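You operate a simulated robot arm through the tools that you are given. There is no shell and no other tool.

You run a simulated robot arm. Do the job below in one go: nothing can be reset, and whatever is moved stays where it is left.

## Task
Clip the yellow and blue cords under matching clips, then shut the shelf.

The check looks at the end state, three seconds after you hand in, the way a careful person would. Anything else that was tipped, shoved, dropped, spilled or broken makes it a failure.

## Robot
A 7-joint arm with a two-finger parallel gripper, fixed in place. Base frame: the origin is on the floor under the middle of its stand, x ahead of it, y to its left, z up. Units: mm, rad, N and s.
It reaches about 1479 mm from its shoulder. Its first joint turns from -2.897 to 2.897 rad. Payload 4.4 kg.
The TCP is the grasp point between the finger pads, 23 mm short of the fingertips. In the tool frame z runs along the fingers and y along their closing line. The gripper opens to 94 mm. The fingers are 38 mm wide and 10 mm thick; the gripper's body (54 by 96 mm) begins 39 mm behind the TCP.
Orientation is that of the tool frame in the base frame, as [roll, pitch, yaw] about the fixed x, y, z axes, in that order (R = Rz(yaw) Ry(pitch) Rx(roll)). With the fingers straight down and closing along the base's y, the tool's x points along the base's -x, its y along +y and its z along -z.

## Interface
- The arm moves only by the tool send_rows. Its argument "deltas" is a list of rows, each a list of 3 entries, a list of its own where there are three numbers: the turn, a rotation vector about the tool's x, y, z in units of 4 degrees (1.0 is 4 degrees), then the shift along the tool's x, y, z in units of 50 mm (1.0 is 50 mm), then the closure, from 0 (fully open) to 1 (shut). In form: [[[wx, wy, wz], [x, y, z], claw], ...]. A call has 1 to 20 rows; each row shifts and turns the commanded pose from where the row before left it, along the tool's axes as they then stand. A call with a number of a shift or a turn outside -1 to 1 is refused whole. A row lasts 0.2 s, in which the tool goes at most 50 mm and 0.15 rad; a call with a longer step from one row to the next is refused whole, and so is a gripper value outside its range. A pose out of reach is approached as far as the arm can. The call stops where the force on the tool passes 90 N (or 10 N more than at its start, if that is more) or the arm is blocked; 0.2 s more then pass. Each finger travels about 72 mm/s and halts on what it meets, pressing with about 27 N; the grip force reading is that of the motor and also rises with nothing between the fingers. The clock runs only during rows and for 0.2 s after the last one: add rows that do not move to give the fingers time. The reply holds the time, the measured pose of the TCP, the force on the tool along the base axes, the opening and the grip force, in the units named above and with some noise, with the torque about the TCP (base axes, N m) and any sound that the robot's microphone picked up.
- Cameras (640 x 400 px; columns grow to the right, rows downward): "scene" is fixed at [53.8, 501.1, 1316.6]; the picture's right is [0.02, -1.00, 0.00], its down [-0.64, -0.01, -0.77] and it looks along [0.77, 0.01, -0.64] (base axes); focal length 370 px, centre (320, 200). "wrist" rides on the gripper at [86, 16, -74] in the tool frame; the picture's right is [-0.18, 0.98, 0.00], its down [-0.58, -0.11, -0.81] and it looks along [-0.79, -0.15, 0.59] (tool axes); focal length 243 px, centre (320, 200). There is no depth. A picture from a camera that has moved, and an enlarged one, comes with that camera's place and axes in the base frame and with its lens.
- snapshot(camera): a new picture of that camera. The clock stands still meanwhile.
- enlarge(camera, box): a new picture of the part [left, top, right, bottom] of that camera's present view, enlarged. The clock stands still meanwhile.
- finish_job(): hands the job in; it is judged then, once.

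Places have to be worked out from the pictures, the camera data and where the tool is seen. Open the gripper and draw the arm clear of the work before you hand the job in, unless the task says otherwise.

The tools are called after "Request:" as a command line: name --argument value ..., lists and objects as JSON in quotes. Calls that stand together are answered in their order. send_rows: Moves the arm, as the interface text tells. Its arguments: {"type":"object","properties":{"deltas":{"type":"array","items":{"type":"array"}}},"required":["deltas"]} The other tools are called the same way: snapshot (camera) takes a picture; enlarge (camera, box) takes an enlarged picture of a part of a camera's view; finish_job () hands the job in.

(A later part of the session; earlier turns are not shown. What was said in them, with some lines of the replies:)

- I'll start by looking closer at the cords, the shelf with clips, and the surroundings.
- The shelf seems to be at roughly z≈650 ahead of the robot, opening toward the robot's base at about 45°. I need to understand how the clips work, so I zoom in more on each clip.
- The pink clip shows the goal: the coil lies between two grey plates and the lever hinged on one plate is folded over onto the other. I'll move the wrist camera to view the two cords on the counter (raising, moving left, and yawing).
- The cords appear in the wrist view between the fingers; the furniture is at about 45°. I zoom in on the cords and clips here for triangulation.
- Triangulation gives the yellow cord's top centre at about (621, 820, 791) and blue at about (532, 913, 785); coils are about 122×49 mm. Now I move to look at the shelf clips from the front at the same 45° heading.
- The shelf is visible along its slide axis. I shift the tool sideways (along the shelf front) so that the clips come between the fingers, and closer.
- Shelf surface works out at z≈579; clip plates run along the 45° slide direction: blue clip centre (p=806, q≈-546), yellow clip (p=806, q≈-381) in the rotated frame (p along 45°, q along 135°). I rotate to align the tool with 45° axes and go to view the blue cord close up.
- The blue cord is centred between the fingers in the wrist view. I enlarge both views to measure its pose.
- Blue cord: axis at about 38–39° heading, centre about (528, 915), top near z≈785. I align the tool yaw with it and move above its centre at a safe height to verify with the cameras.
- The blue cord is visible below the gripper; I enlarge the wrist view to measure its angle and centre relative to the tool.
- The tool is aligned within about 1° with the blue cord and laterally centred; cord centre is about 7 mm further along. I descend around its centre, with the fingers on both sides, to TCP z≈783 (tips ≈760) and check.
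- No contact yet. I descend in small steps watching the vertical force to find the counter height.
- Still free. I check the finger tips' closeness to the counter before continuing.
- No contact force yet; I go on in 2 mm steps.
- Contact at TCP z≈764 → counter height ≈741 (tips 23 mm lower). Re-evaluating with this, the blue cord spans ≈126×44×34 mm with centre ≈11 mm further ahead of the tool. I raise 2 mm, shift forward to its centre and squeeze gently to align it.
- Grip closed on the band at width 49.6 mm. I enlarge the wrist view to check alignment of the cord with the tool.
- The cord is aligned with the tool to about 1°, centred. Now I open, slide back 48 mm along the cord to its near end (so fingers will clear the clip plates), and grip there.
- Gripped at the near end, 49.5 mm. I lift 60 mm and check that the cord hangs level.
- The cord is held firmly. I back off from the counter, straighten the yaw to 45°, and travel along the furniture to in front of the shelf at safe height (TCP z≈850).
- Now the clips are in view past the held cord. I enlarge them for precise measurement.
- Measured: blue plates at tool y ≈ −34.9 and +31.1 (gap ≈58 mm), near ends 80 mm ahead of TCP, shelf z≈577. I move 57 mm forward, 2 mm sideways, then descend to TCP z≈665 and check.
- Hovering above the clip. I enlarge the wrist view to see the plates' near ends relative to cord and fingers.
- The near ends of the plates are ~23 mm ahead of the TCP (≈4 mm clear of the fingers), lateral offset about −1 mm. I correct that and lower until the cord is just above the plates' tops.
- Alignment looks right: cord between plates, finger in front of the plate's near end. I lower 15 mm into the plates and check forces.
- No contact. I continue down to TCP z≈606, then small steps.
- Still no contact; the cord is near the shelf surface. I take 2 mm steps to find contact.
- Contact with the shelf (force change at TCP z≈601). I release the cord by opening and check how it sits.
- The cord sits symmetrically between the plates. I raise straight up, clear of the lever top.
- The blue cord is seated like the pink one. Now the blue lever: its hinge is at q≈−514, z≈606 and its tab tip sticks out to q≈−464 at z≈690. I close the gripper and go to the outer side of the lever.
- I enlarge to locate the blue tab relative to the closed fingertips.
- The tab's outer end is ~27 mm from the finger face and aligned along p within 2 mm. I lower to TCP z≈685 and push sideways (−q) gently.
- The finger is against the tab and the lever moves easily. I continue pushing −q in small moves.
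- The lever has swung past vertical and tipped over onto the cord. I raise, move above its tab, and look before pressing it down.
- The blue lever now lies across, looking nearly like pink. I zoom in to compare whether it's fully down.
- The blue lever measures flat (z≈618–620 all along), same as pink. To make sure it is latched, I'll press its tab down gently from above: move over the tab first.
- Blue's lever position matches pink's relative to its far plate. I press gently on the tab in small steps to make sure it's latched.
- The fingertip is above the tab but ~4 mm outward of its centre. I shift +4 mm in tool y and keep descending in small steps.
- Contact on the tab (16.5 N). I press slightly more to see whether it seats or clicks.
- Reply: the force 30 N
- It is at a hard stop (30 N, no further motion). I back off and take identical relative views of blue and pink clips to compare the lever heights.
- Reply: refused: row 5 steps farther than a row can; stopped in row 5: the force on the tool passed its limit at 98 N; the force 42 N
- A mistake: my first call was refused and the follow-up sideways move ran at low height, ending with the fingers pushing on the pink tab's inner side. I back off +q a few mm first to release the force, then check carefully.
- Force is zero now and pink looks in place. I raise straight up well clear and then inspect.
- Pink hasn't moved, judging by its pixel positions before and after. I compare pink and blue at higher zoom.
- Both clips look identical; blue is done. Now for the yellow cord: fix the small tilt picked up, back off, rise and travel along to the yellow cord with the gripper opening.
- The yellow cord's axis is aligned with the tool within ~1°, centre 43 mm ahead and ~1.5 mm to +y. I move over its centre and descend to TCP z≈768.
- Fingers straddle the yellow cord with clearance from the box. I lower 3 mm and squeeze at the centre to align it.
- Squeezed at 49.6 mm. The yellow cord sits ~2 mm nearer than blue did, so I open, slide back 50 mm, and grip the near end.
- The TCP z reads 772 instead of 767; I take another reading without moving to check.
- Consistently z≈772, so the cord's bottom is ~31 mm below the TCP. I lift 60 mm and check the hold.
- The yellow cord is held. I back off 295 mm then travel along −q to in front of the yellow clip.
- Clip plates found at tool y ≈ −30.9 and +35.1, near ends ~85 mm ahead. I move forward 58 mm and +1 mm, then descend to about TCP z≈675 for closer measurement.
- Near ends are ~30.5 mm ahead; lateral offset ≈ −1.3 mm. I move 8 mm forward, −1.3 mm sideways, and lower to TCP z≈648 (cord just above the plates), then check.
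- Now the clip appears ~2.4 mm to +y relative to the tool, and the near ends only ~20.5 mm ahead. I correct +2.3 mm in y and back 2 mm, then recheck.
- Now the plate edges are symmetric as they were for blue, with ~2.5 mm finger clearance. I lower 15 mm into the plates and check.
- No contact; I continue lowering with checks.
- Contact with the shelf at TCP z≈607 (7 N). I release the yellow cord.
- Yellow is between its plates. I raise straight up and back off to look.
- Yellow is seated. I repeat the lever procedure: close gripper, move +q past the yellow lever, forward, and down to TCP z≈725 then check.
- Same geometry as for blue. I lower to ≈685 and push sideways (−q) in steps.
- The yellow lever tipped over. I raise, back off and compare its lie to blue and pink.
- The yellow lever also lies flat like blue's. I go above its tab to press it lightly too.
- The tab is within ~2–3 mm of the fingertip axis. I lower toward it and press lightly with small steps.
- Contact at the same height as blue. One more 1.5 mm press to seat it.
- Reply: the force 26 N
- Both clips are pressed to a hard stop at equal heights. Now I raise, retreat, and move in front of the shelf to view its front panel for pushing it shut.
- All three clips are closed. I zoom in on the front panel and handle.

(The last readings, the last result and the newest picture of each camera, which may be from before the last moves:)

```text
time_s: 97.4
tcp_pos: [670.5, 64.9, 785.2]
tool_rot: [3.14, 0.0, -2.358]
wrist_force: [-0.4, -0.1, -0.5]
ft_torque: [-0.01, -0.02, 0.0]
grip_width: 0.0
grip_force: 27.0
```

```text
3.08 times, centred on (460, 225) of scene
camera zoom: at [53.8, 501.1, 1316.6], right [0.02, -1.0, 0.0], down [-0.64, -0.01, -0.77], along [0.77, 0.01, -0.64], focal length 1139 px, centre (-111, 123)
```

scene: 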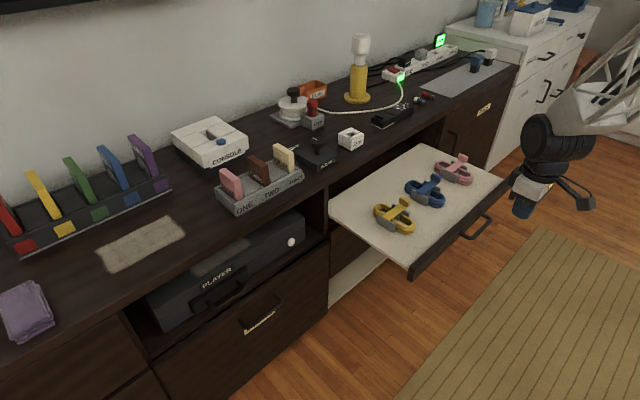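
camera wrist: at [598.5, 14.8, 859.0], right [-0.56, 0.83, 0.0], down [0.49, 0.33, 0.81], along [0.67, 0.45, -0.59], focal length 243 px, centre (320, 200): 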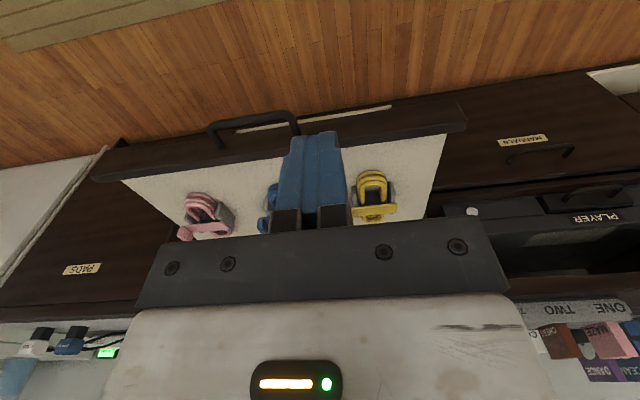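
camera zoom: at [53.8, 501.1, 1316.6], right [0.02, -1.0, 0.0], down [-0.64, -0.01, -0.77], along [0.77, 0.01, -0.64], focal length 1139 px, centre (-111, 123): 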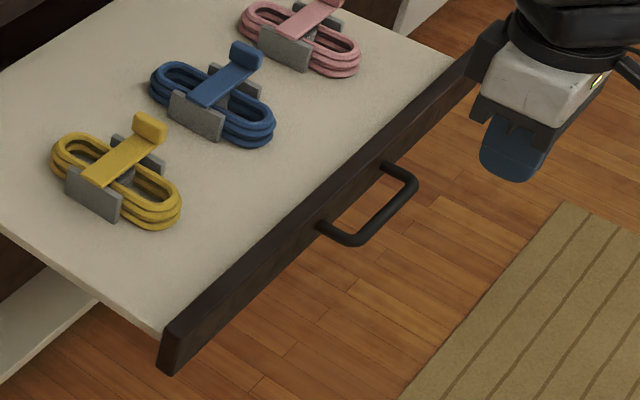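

Request:
enlarge --camera "wrist" --box '[370, 80, 480, 160]'

Request:
enlarge --camera "scene" --box '[405, 230, 465, 285]'

```text
5.00 times, centred on (425, 120) of wrist
camera zoom: at [598.5, 14.8, 859.0], right [-0.56, 0.83, 0.0], down [0.49, 0.33, 0.81], along [0.67, 0.45, -0.59], focal length 1213 px, centre (-205, 600)
```

zoom: 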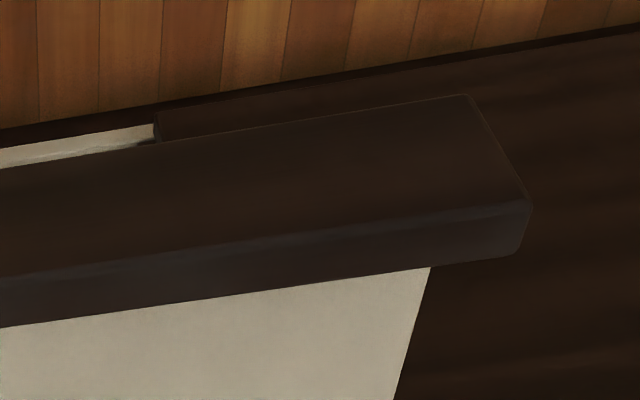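

```text
7.27 times, centred on (435, 258) of scene
camera zoom: at [53.8, 501.1, 1316.6], right [0.02, -1.0, 0.0], down [-0.64, -0.01, -0.77], along [0.77, 0.01, -0.64], focal length 2692 px, centre (-516, -218)
```

zoom: 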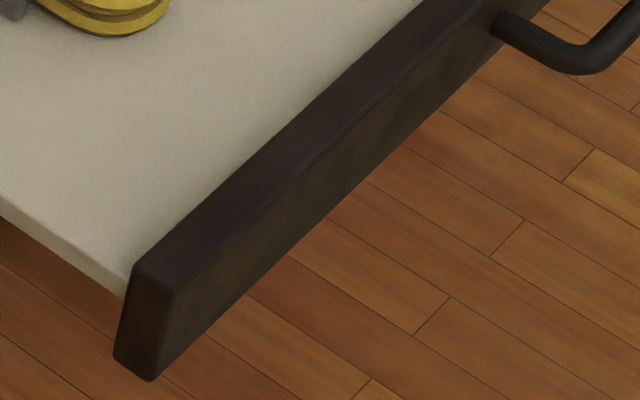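

The panel's front face is at p≈669, z 526–577, spanning q −253…−866, with the handle at q −496…−623. I'll push right beside the handle with the tool tilted 30° forward, so the gripper body stays clear of the counter edge. First tilt.

Request:
send_rows --deltas '[[[0, -0.94, 0], [0, 0, 0], 1.0], [[0, -0.94, 0], [0, 0, 0], 1.0], [[0, -0.94, 0], [0, 0, 0], 1.0], [[0, -0.94, 0], [0, 0, 0], 1.0], [[0, -0.94, 0], [0, 0, 0], 1.0], [[0, -0.94, 0], [0, 0, 0], 1.0], [[0, -0.93, 0], [0, 0, 0], 1.0], [[0, -0.93, 0], [0, 0, 0], 1.0], [[0, 0, 0], [0, -0.54, 0], 1.0], [[0, 0, 0], [0, 0, 0], 1.0]]'

Request:
snapshot --camera "scene"

Request:
snapshot --camera "wrist"

```text
time_s: 99.6
tcp_pos: [686.1, 49.4, 787.5]
tool_rot: [3.141, 0.525, -2.359]
wrist_force: [0.9, 0.7, 0.1]
ft_torque: [0.01, -0.01, -0.01]
grip_width: 0.2
grip_force: 27.2
```

```text
taken
```

scene: 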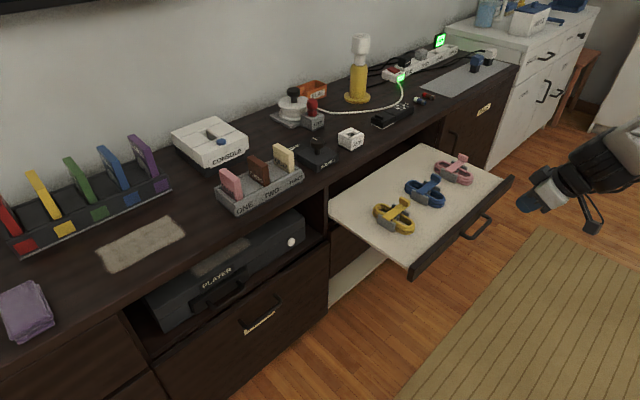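

```text
taken
camera wrist: at [596.4, -19.6, 808.8], right [-0.58, 0.81, 0.09], down [0.15, -0.01, 0.99], along [0.8, 0.59, -0.12], focal length 243 px, centre (320, 200)
```

wrist: 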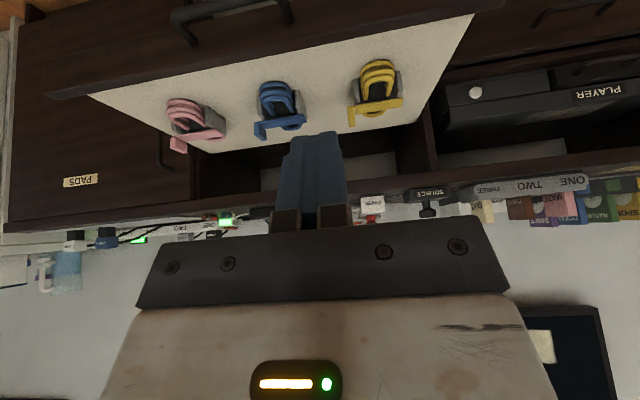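

The tilt is correct (fingers pointing down and toward the cabinet). I check the bay behind the shelf for obstacles.

Request:
enlarge --camera "wrist" --box '[60, 40, 480, 220]'

```text
1.52 times, centred on (270, 130) of wrist
camera zoom: at [596.4, -19.6, 808.8], right [-0.58, 0.81, 0.09], down [0.15, -0.01, 0.99], along [0.8, 0.59, -0.12], focal length 370 px, centre (396, 307)
```

zoom: 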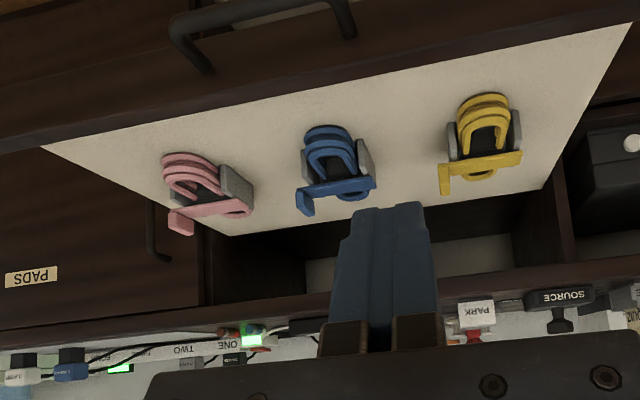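

The bay is clear. I bring the tool down in front of the panel at z≈560, p≈600.

Request:
send_rows --deltas '[[[0, 0, 0], [0.147, 0, 0.789], 1.0], [[0, 0, 0], [0.147, 0, 0.789], 1.0], [[0, 0, 0], [0.147, 0, 0.789], 1.0], [[0, 0, 0], [0.147, 0, 0.789], 1.0], [[0, 0, 0], [0.147, 0, 0.789], 1.0], [[0, 0, 0], [0.147, 0, 0.789], 1.0], [[0, 0, 0], [0, 0, 0], 1.0]]'

Request:
snapshot --camera "wrist"

Request:
enlarge --camera "scene" --box '[390, 160, 590, 300]'

```text
time_s: 101.2
tcp_pos: [742.5, 104.4, 561.4]
tool_rot: [3.141, 0.522, -2.358]
wrist_force: [-0.2, -0.4, 0.1]
ft_torque: [-0.01, 0.0, -0.02]
grip_width: 0.0
grip_force: 27.1
```

```text
taken
camera wrist: at [651.3, 36.2, 583.3], right [-0.58, 0.81, 0.09], down [0.15, -0.01, 0.99], along [0.8, 0.59, -0.12], focal length 243 px, centre (320, 200)
```

wrist: 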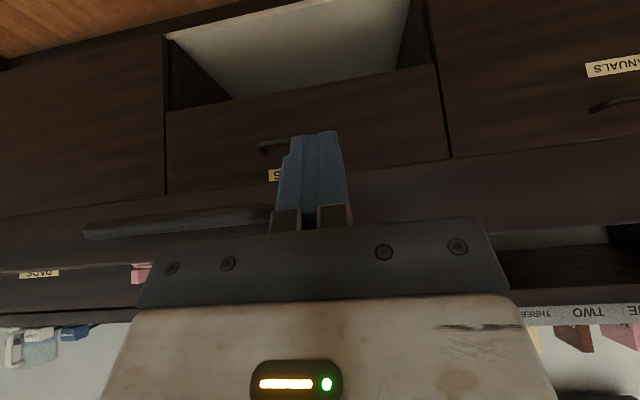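

```text
2.86 times, centred on (490, 230) of scene
camera zoom: at [53.8, 501.1, 1316.6], right [0.02, -1.0, 0.0], down [-0.64, -0.01, -0.77], along [0.77, 0.01, -0.64], focal length 1058 px, centre (-166, 114)
```

zoom: 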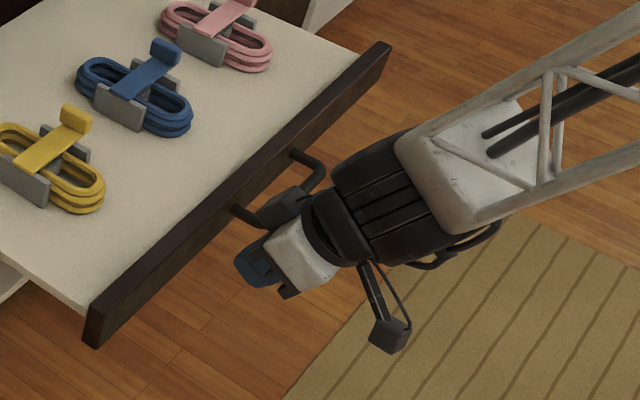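

Positioned beside the handle. I advance toward the panel in +p steps of 12 mm and check for contact.

Request:
send_rows --deltas '[[[0, 0, 0], [-0.208, 0, 0.12], 1.0], [[0, 0, 0], [-0.208, 0, 0.12], 1.0], [[0, 0, 0], [-0.208, 0, 0.12], 1.0], [[0, 0, 0], [0, 0, 0], 1.0]]'

Request:
enlarge --camera "scene" --box '[410, 180, 530, 270]'

Request:
snapshot --camera "wrist"

```text
time_s: 102.2
tcp_pos: [768.5, 130.4, 560.7]
tool_rot: [3.14, 0.523, -2.358]
wrist_force: [0.9, -0.2, -0.7]
ft_torque: [0.02, 0.02, 0.0]
grip_width: 0.0
grip_force: 26.7
```

```text
4.44 times, centred on (470, 225) of scene
camera zoom: at [53.8, 501.1, 1316.6], right [0.02, -1.0, 0.0], down [-0.64, -0.01, -0.77], along [0.77, 0.01, -0.64], focal length 1645 px, centre (-347, 89)
```

zoom: 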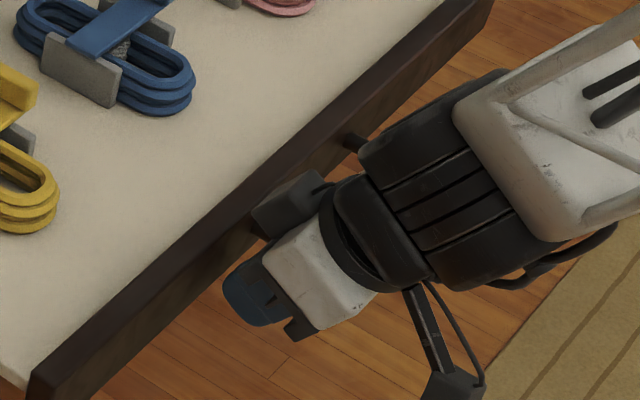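

```text
taken
camera wrist: at [678.6, 62.0, 581.8], right [-0.58, 0.81, 0.09], down [0.15, -0.01, 0.99], along [0.8, 0.59, -0.12], focal length 243 px, centre (320, 200)
```

wrist: 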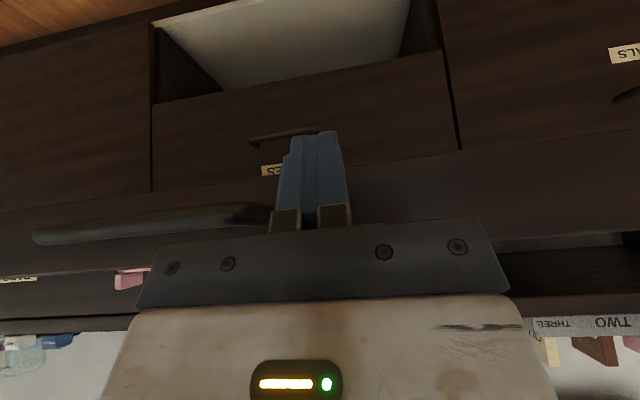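

Almost in contact. I push on with small +p steps and check force.

Request:
send_rows --deltas '[[[0, 0, 0], [-0.173, 0, 0.1], 1.0], [[0, 0, 0], [-0.173, 0, 0.1], 1.0], [[0, 0, 0], [-0.173, 0, 0.1], 1.0], [[0, 0, 0], [0, 0, 0], 1.0]]'

Request:
enlarge --camera "scene" --box '[390, 160, 530, 280]'

```text
time_s: 103.2
tcp_pos: [790.6, 151.8, 559.5]
tool_rot: [-3.141, 0.524, -2.358]
wrist_force: [0.2, -0.3, -0.2]
ft_torque: [0.0, -0.01, -0.02]
grip_width: 0.1
grip_force: 27.0
```

```text
3.33 times, centred on (460, 220) of scene
camera zoom: at [53.8, 501.1, 1316.6], right [0.02, -1.0, 0.0], down [-0.64, -0.01, -0.77], along [0.77, 0.01, -0.64], focal length 1234 px, centre (-147, 133)
```

zoom: 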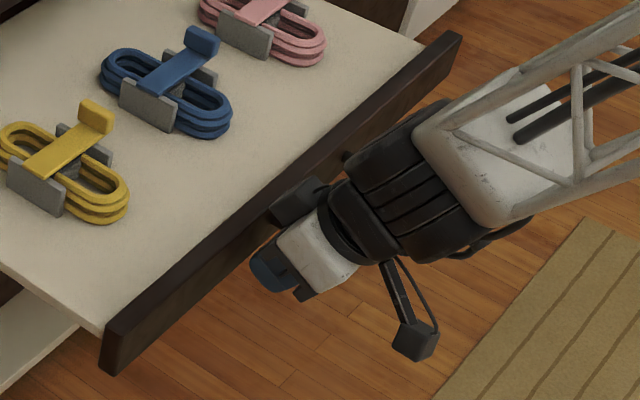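

The shelf is sliding in easily (no notable force). I continue pushing at a gentle speed.

Request:
send_rows --deltas '[[[0, 0, 0], [-0.208, 0, 0.12], 1.0], [[0, 0, 0], [-0.208, 0, 0.12], 1.0], [[0, 0, 0], [-0.208, 0, 0.12], 1.0], [[0, 0, 0], [-0.208, 0, 0.12], 1.0], [[0, 0, 0], [-0.208, 0, 0.12], 1.0], [[0, 0, 0], [-0.208, 0, 0.12], 1.0], [[0, 0, 0], [-0.208, 0, 0.12], 1.0], [[0, 0, 0], [-0.208, 0, 0.12], 1.0], [[0, 0, 0], [0, 0, 0], 1.0]]'

Request:
snapshot --camera "scene"

Request:
snapshot --camera "wrist"

```text
time_s: 105.2
tcp_pos: [859.9, 219.2, 558.4]
tool_rot: [3.141, 0.522, -2.359]
wrist_force: [-0.1, 0.2, -0.1]
ft_torque: [0.02, 0.0, 0.01]
grip_width: 0.0
grip_force: 27.2
```

```text
taken
```

scene: 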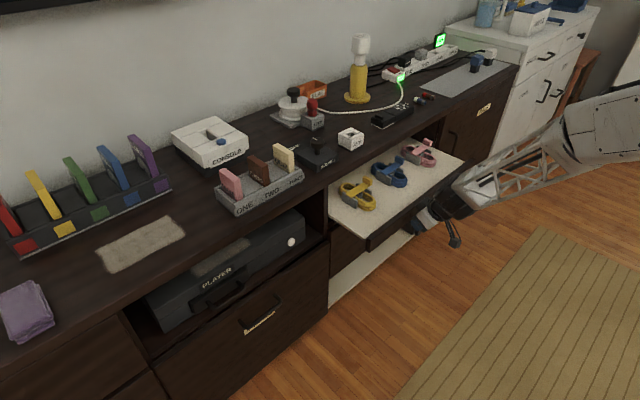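

```text
taken
camera wrist: at [769.1, 151.2, 579.8], right [-0.58, 0.81, 0.09], down [0.15, -0.01, 0.99], along [0.8, 0.59, -0.12], focal length 243 px, centre (320, 200)
```

wrist: 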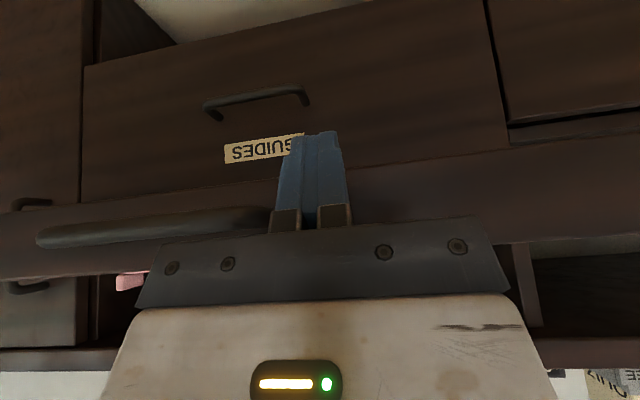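

Request:
enlarge --camera "scene" --box '[310, 130, 480, 270]'

```text
2.86 times, centred on (395, 200) of scene
camera zoom: at [53.8, 501.1, 1316.6], right [0.02, -1.0, 0.0], down [-0.64, -0.01, -0.77], along [0.77, 0.01, -0.64], focal length 1058 px, centre (106, 200)
```

zoom: 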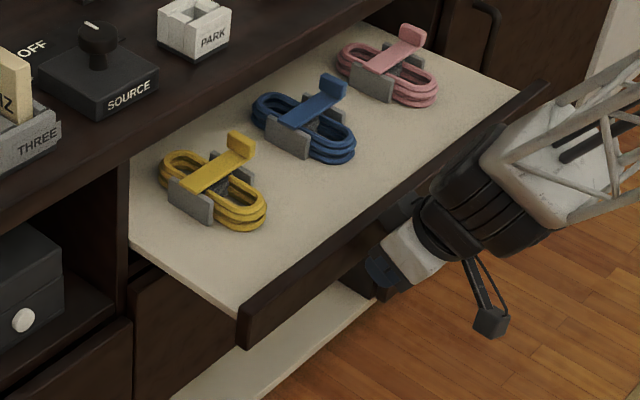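

Everything stays in place while sliding. I push on another 84 mm.

Request:
send_rows --deltas '[[[0, 0, 0], [-0.208, 0, 0.12], 1.0], [[0, 0, 0], [-0.208, 0, 0.12], 1.0], [[0, 0, 0], [-0.208, 0, 0.12], 1.0], [[0, 0, 0], [-0.208, 0, 0.12], 1.0], [[0, 0, 0], [-0.208, 0, 0.12], 1.0], [[0, 0, 0], [-0.208, 0, 0.12], 1.0], [[0, 0, 0], [-0.208, 0, 0.12], 1.0], [[0, 0, 0], [0, 0, 0], 1.0]]'

Request:
enlarge --camera "scene" --box '[310, 130, 480, 270]'

Request:
snapshot --camera "wrist"

```text
time_s: 107.0
tcp_pos: [920.5, 278.3, 560.4]
tool_rot: [3.141, 0.525, -2.358]
wrist_force: [-0.1, 0.0, -0.4]
ft_torque: [0.01, -0.02, 0.02]
grip_width: 0.0
grip_force: 26.9
```

```text
2.86 times, centred on (395, 200) of scene
camera zoom: at [53.8, 501.1, 1316.6], right [0.02, -1.0, 0.0], down [-0.64, -0.01, -0.77], along [0.77, 0.01, -0.64], focal length 1058 px, centre (106, 200)
```

zoom: 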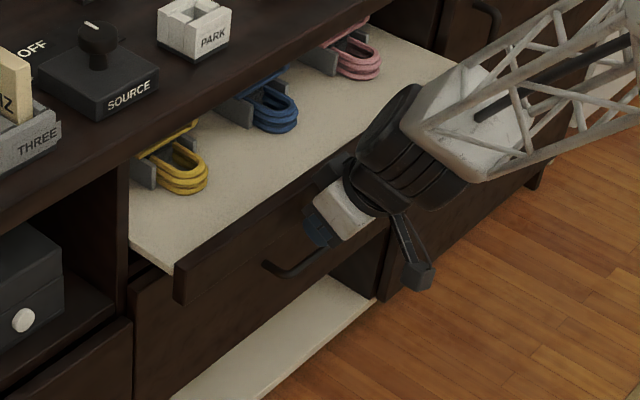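

```text
taken
camera wrist: at [829.6, 209.5, 582.0], right [-0.58, 0.81, 0.09], down [0.15, -0.01, 0.99], along [0.8, 0.59, -0.12], focal length 243 px, centre (320, 200)
```

wrist: 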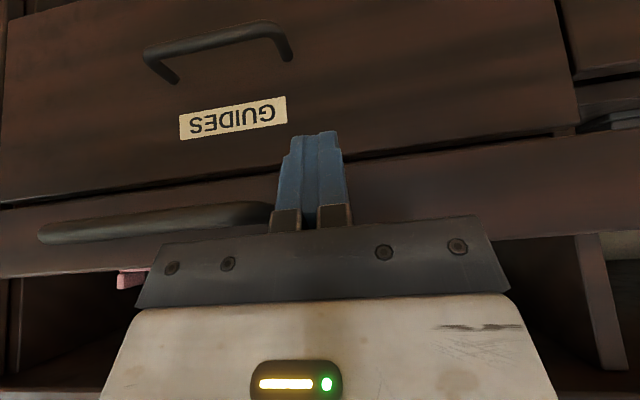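

The panel nears the cabinet front (p≈872 of ≈930). I continue in smaller moves and watch the force.

Request:
send_rows --deltas '[[[0, 0, 0], [-0.173, 0, 0.1], 1.0], [[0, 0, 0], [-0.173, 0, 0.1], 1.0], [[0, 0, 0], [-0.173, 0, 0.1], 1.0], [[0, 0, 0], [0, 0, 0], 1.0]]'

Request:
enlarge --camera "scene" --box '[310, 130, 480, 270]'

Request:
snapshot --camera "wrist"

```text
time_s: 108.0
tcp_pos: [940.1, 300.7, 560.0]
tool_rot: [3.139, 0.525, -2.359]
wrist_force: [-0.4, -0.4, -0.5]
ft_torque: [-0.01, -0.03, 0.01]
grip_width: 0.0
grip_force: 27.2
```

```text
2.86 times, centred on (395, 200) of scene
camera zoom: at [53.8, 501.1, 1316.6], right [0.02, -1.0, 0.0], down [-0.64, -0.01, -0.77], along [0.77, 0.01, -0.64], focal length 1058 px, centre (106, 200)
```

zoom: 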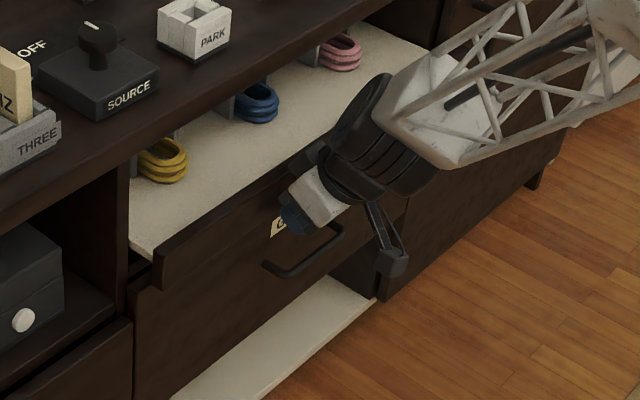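

```text
taken
camera wrist: at [850.0, 231.8, 581.1], right [-0.58, 0.81, 0.09], down [0.15, -0.01, 0.99], along [0.8, 0.59, -0.12], focal length 243 px, centre (320, 200)
```

wrist: 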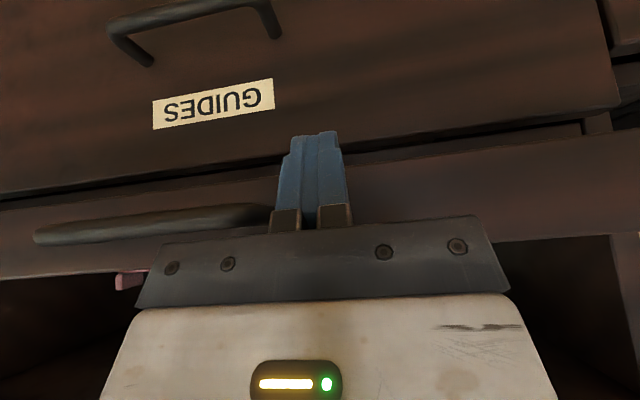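

Request:
send_rows --deltas '[[[0, 0, 0], [-0.139, 0, 0.08], 1.0], [[0, 0, 0], [-0.139, 0, 0.08], 1.0], [[0, 0, 0], [0, 0, 0], 1.0]]'

Request:
send_rows --deltas '[[[0, 0, 0], [-0.087, 0, 0.05], 1.0], [[0, 0, 0], [-0.087, 0, 0.05], 1.0], [[0, 0, 0], [0, 0, 0], 1.0]]'

Request:
enlarge --camera "scene" --box '[310, 130, 480, 270]'

Request:
snapshot --camera "wrist"

```text
time_s: 108.8
tcp_pos: [951.4, 311.2, 559.6]
tool_rot: [3.14, 0.523, -2.358]
wrist_force: [-0.6, -0.1, -0.4]
ft_torque: [-0.01, 0.0, 0.01]
grip_width: 0.0
grip_force: 27.2
```

```text
time_s: 109.6
tcp_pos: [959.2, 318.1, 558.6]
tool_rot: [3.14, 0.523, -2.359]
wrist_force: [-1.5, -0.3, 0.9]
ft_torque: [0.0, 0.0, -0.03]
grip_width: 0.2
grip_force: 26.9
```

```text
2.86 times, centred on (395, 200) of scene
camera zoom: at [53.8, 501.1, 1316.6], right [0.02, -1.0, 0.0], down [-0.64, -0.01, -0.77], along [0.77, 0.01, -0.64], focal length 1058 px, centre (106, 200)
```

zoom: 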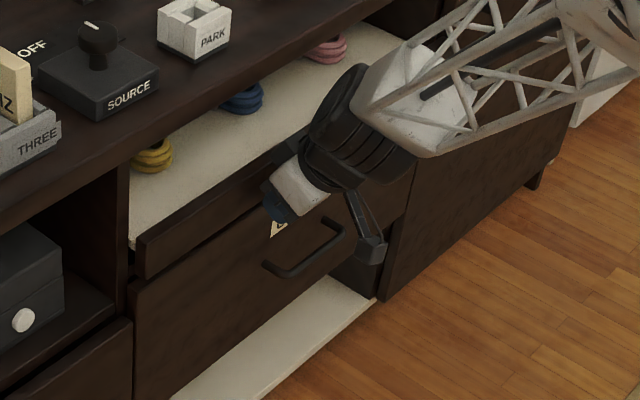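

```text
taken
camera wrist: at [868.5, 249.5, 580.6], right [-0.58, 0.81, 0.09], down [0.15, -0.01, 0.99], along [0.8, 0.59, -0.12], focal length 243 px, centre (320, 200)
```

wrist: 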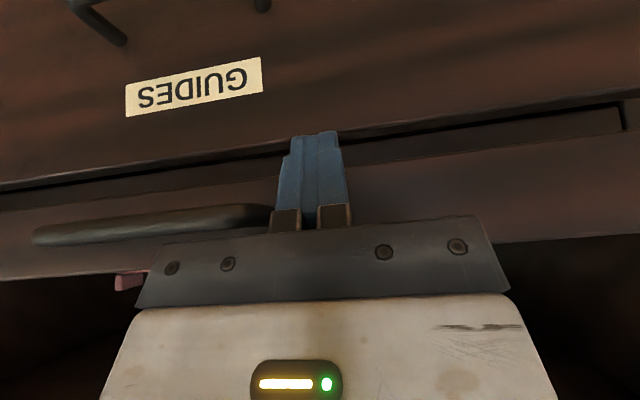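

The panel is close to flush. I zoom on its left end to see how much it still protrudes, then continue in small steps.

Request:
enlarge --camera "scene" --box '[315, 195, 395, 255]'

Request:
send_rows --deltas '[[[0, 0, 0], [-0.087, 0, 0.05], 1.0], [[0, 0, 0], [0, 0, 0], 1.0]]'

Request:
send_rows --deltas '[[[0, 0, 0], [-0.087, 0, 0.05], 1.0], [[0, 0, 0], [0, 0, 0], 1.0]]'

Request:
enlarge --camera "scene" --box '[315, 195, 395, 255]'

```text
6.67 times, centred on (355, 225) of scene
camera zoom: at [53.8, 501.1, 1316.6], right [0.02, -1.0, 0.0], down [-0.64, -0.01, -0.77], along [0.77, 0.01, -0.64], focal length 2468 px, centre (87, 33)
```

zoom: 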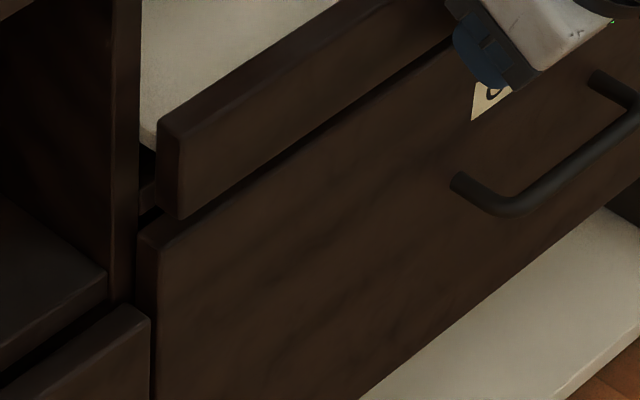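

```text
time_s: 110.2
tcp_pos: [961.4, 322.5, 559.0]
tool_rot: [3.141, 0.523, -2.36]
wrist_force: [-0.5, 0.3, 0.1]
ft_torque: [-0.02, -0.02, 0.01]
grip_width: 0.3
grip_force: 27.2
```

```text
time_s: 110.8
tcp_pos: [965.2, 324.7, 559.7]
tool_rot: [3.14, 0.524, -2.358]
wrist_force: [0.4, 1.4, 0.3]
ft_torque: [-0.02, -0.01, -0.02]
grip_width: 0.0
grip_force: 27.1
```

```text
6.67 times, centred on (355, 225) of scene
camera zoom: at [53.8, 501.1, 1316.6], right [0.02, -1.0, 0.0], down [-0.64, -0.01, -0.77], along [0.77, 0.01, -0.64], focal length 2468 px, centre (87, 33)
```

zoom: 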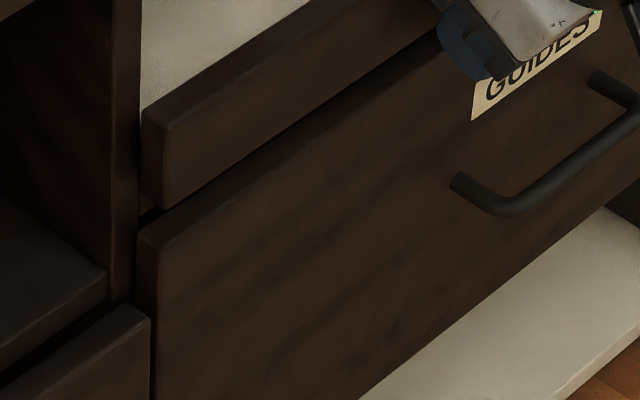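

Nearly flush with the drawer below; still no resistance. I keep pushing in 3 mm steps until I feel the stop.

Request:
send_rows --deltas '[[[0, 0, 0], [-0.052, 0, 0.03], 1.0], [[0, 0, 0], [0, 0, 0], 1.0]]'

Request:
send_rows --deltas '[[[0, 0, 0], [-0.052, 0, 0.03], 1.0], [[0, 0, 0], [0, 0, 0], 1.0]]'

Request:
enlarge --camera "scene" --box '[315, 195, 395, 255]'

```text
time_s: 111.4
tcp_pos: [967.4, 325.5, 558.4]
tool_rot: [3.141, 0.523, -2.36]
wrist_force: [-27.1, -20.2, 11.7]
ft_torque: [-0.01, 0.02, 0.12]
grip_width: 0.3
grip_force: 26.9
```

```text
time_s: 111.8
tcp_pos: [967.8, 325.1, 556.3]
tool_rot: [3.138, 0.519, -2.361]
wrist_force: [-13.9, -15.0, 7.8]
ft_torque: [-0.05, -0.07, -0.01]
grip_width: 0.0
grip_force: 27.1
stopped in row 2: the force on the tool passed its limit at 112 N (the readings are from after the stop); the commanded pose is now the measured one
```

```text
6.67 times, centred on (355, 225) of scene
camera zoom: at [53.8, 501.1, 1316.6], right [0.02, -1.0, 0.0], down [-0.64, -0.01, -0.77], along [0.77, 0.01, -0.64], focal length 2468 px, centre (87, 33)
```

zoom: 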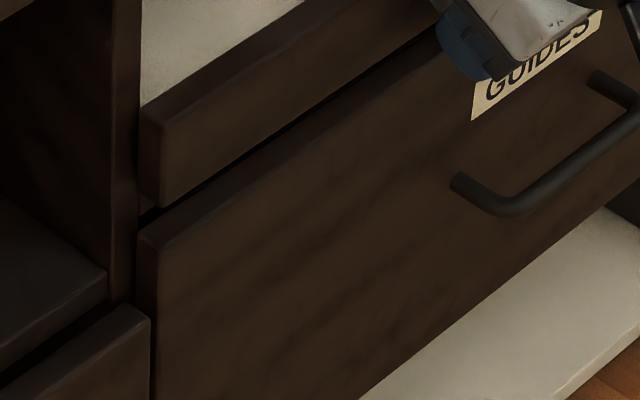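

The shelf has reached its hard stop (force rose sharply), flush with the cabinet. I back the tool straight off and look at the result.

Request:
send_rows --deltas '[[[0, 0, 0], [0.16, 0, -0.092], 1.0], [[0, 0, 0], [0.6, 0, -0.345], 1.0], [[0, 0, 0], [0.8, 0, -0.46], 1.0], [[0, 0, 0], [0.8, 0, -0.46], 1.0], [[0, 0, 0], [0.8, 0, -0.46], 1.0], [[0, 0, 0], [0.8, 0, -0.46], 1.0], [[0, 0, 0], [0.8, 0, -0.46], 1.0], [[0, 0, 0], [0, 0, 0], 1.0]]'

Request:
snapshot --camera "scene"

Request:
snapshot --camera "wrist"

```text
time_s: 113.6
tcp_pos: [774.6, 131.9, 556.9]
tool_rot: [3.138, 0.52, -2.361]
wrist_force: [0.1, -0.1, 0.2]
ft_torque: [-0.01, 0.02, 0.01]
grip_width: 0.0
grip_force: 27.2
```

```text
taken
```

scene: 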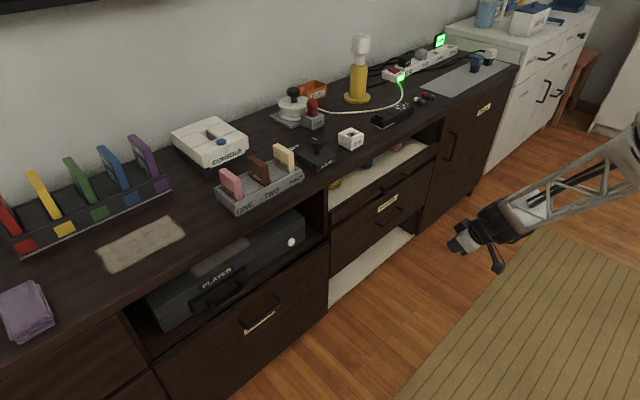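

```text
taken
camera wrist: at [683.6, 63.9, 579.0], right [-0.58, 0.81, 0.09], down [0.15, -0.01, 0.99], along [0.8, 0.59, -0.12], focal length 243 px, centre (320, 200)
```

wrist: 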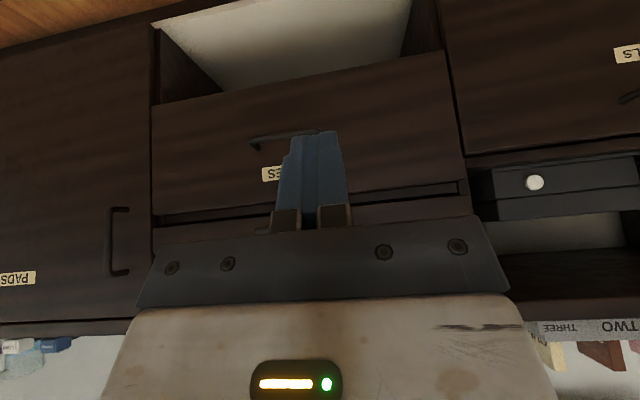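

The shelf is shut. I zoom to check it and the cords inside.

Request:
enlarge --camera "scene" --box '[310, 125, 460, 245]'

Request:
enlarge --camera "scene" --box '[320, 135, 420, 205]'

```text
3.33 times, centred on (385, 185) of scene
camera zoom: at [53.8, 501.1, 1316.6], right [0.02, -1.0, 0.0], down [-0.64, -0.01, -0.77], along [0.77, 0.01, -0.64], focal length 1234 px, centre (103, 250)
```

zoom: 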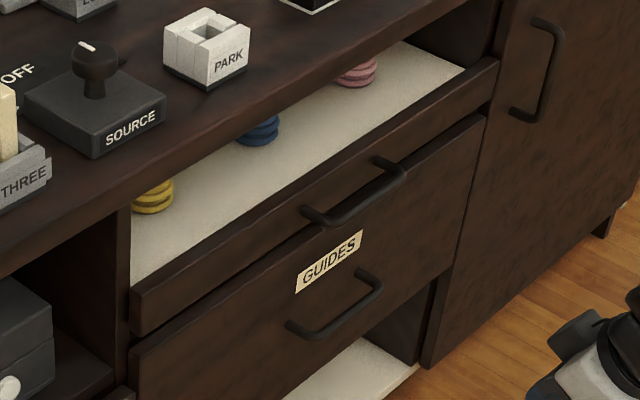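

```text
5.71 times, centred on (370, 170) of scene
camera zoom: at [53.8, 501.1, 1316.6], right [0.02, -1.0, 0.0], down [-0.64, -0.01, -0.77], along [0.77, 0.01, -0.64], focal length 2115 px, centre (34, 371)
```

zoom: 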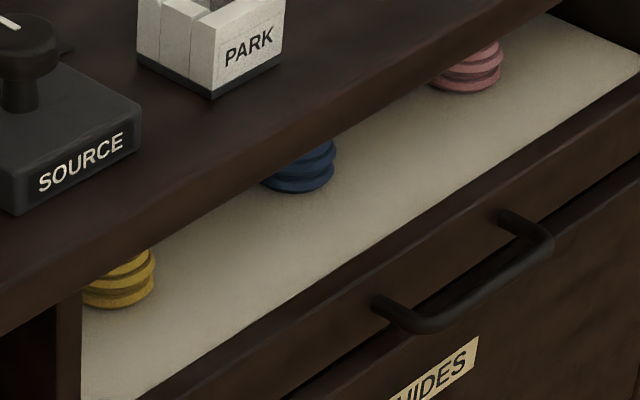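

Closed flush. To verify that the levers remained closed inside, I raise the tool and look into the bay with the wrist camera.

Request:
send_rows --deltas '[[[0, 0, 0], [-0.433, 0, -0.75], 0.7], [[0, 0, 0], [-0.433, 0, -0.75], 0.4], [[0, 0, 0], [-0.433, 0, -0.75], 0.2], [[0, 0, 0], [-0.25, 0, -0.433], 0.0], [[0, 0, 0], [0, 0, 0], 0.0]]'

Request:
snapshot --camera "wrist"

```text
time_s: 114.8
tcp_pos: [773.7, 131.5, 714.0]
tool_rot: [3.138, 0.518, -2.36]
wrist_force: [-0.2, -1.6, -0.4]
ft_torque: [-0.01, -0.02, 0.01]
grip_width: 94.2
grip_force: 0.2
```

```text
taken
camera wrist: at [683.3, 62.3, 736.5], right [-0.58, 0.81, 0.09], down [0.15, -0.01, 0.99], along [0.8, 0.59, -0.12], focal length 243 px, centre (320, 200)
```

wrist: 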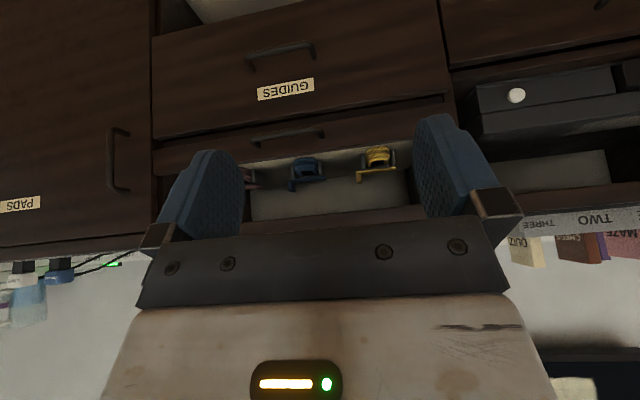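

Request:
enlarge --camera "wrist" --box '[230, 120, 420, 220]'

```text
3.37 times, centred on (325, 170) of wrist
camera zoom: at [683.3, 62.3, 736.5], right [-0.58, 0.81, 0.09], down [0.15, -0.01, 0.99], along [0.8, 0.59, -0.12], focal length 817 px, centre (303, 301)
```

zoom: 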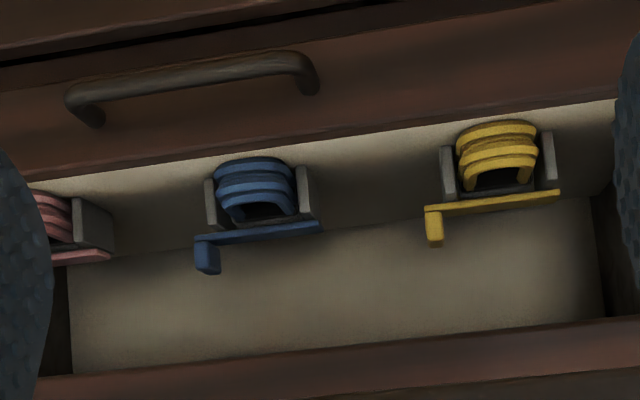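

Inside the bay all levers lie closed over their cords. I draw the arm up and back, clear of the work, with the gripper open, and take a final look.

Request:
send_rows --deltas '[[[0, 0, 0], [0.056, 0, -0.864], 0.0], [[0, 0, 0], [0.056, 0, -0.864], 0.0], [[0, 0, 0], [0.056, 0, -0.864], 0.0], [[0, 0, 0], [0.056, 0, -0.864], 0.0], [[0, 0, 0], [0.056, 0, -0.864], 0.0], [[0, 0, 0], [0, 0, 0], 0.0], [[0, 0, 0], [0, 0, 0], 0.0]]'

Request:
snapshot --camera "scene"

Request:
snapshot --camera "wrist"

```text
time_s: 116.4
tcp_pos: [694.7, 47.3, 892.4]
tool_rot: [3.138, 0.518, -2.363]
wrist_force: [0.4, -0.2, -0.2]
ft_torque: [0.0, 0.02, -0.02]
grip_width: 93.9
grip_force: 0.1
```

```text
taken
```

scene: 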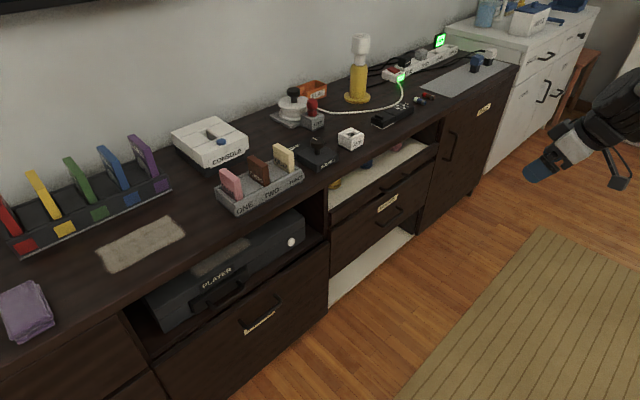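

```text
taken
camera wrist: at [602.1, -20.5, 914.3], right [-0.58, 0.81, 0.09], down [0.15, -0.01, 0.99], along [0.8, 0.59, -0.12], focal length 243 px, centre (320, 200)
```

wrist: 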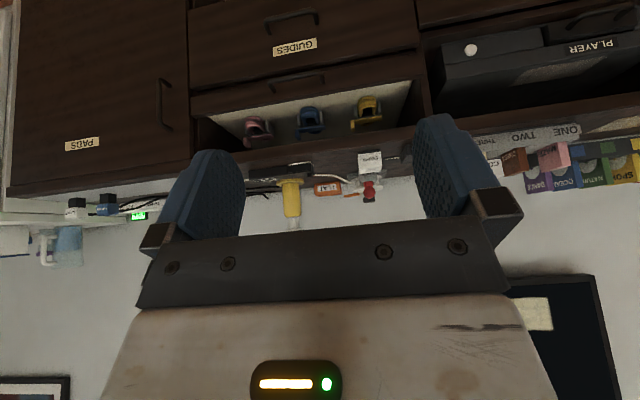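

The final pictures show both cords under their closed matching clips, the shelf shut and flush, nothing else moved, and the arm clear with the gripper open. I hand the job in.

Request:
finish_job

```text
The job is handed in.
```

The yellow and blue cords are each under their matching clip with the lever folded closed, and the shelf is pushed shut against its stop, flush with the cabinet.

- **Clips:** I pressed both levers down until they stopped. They sit at the same height as the pink clip, which was already closed. I heard no click, so I judged them closed by their position, not by a latch sound.
- **Shelf:** It slid in easily until it hit a hard stop. The last picture into the bay shows all three levers still closed over their cords.
- **One mistake:** While I was comparing the blue and pink clips, one move was refused and the next one ran too low. The closed fingers slid across and pushed the pink clip's tab until the force limit stopped them at 98 N. I backed off straight away. The pink clip and cord look unmoved in the pictures before and after.

Nothing else on the counter looks shifted. The gripper is open and the arm is clear of the work.
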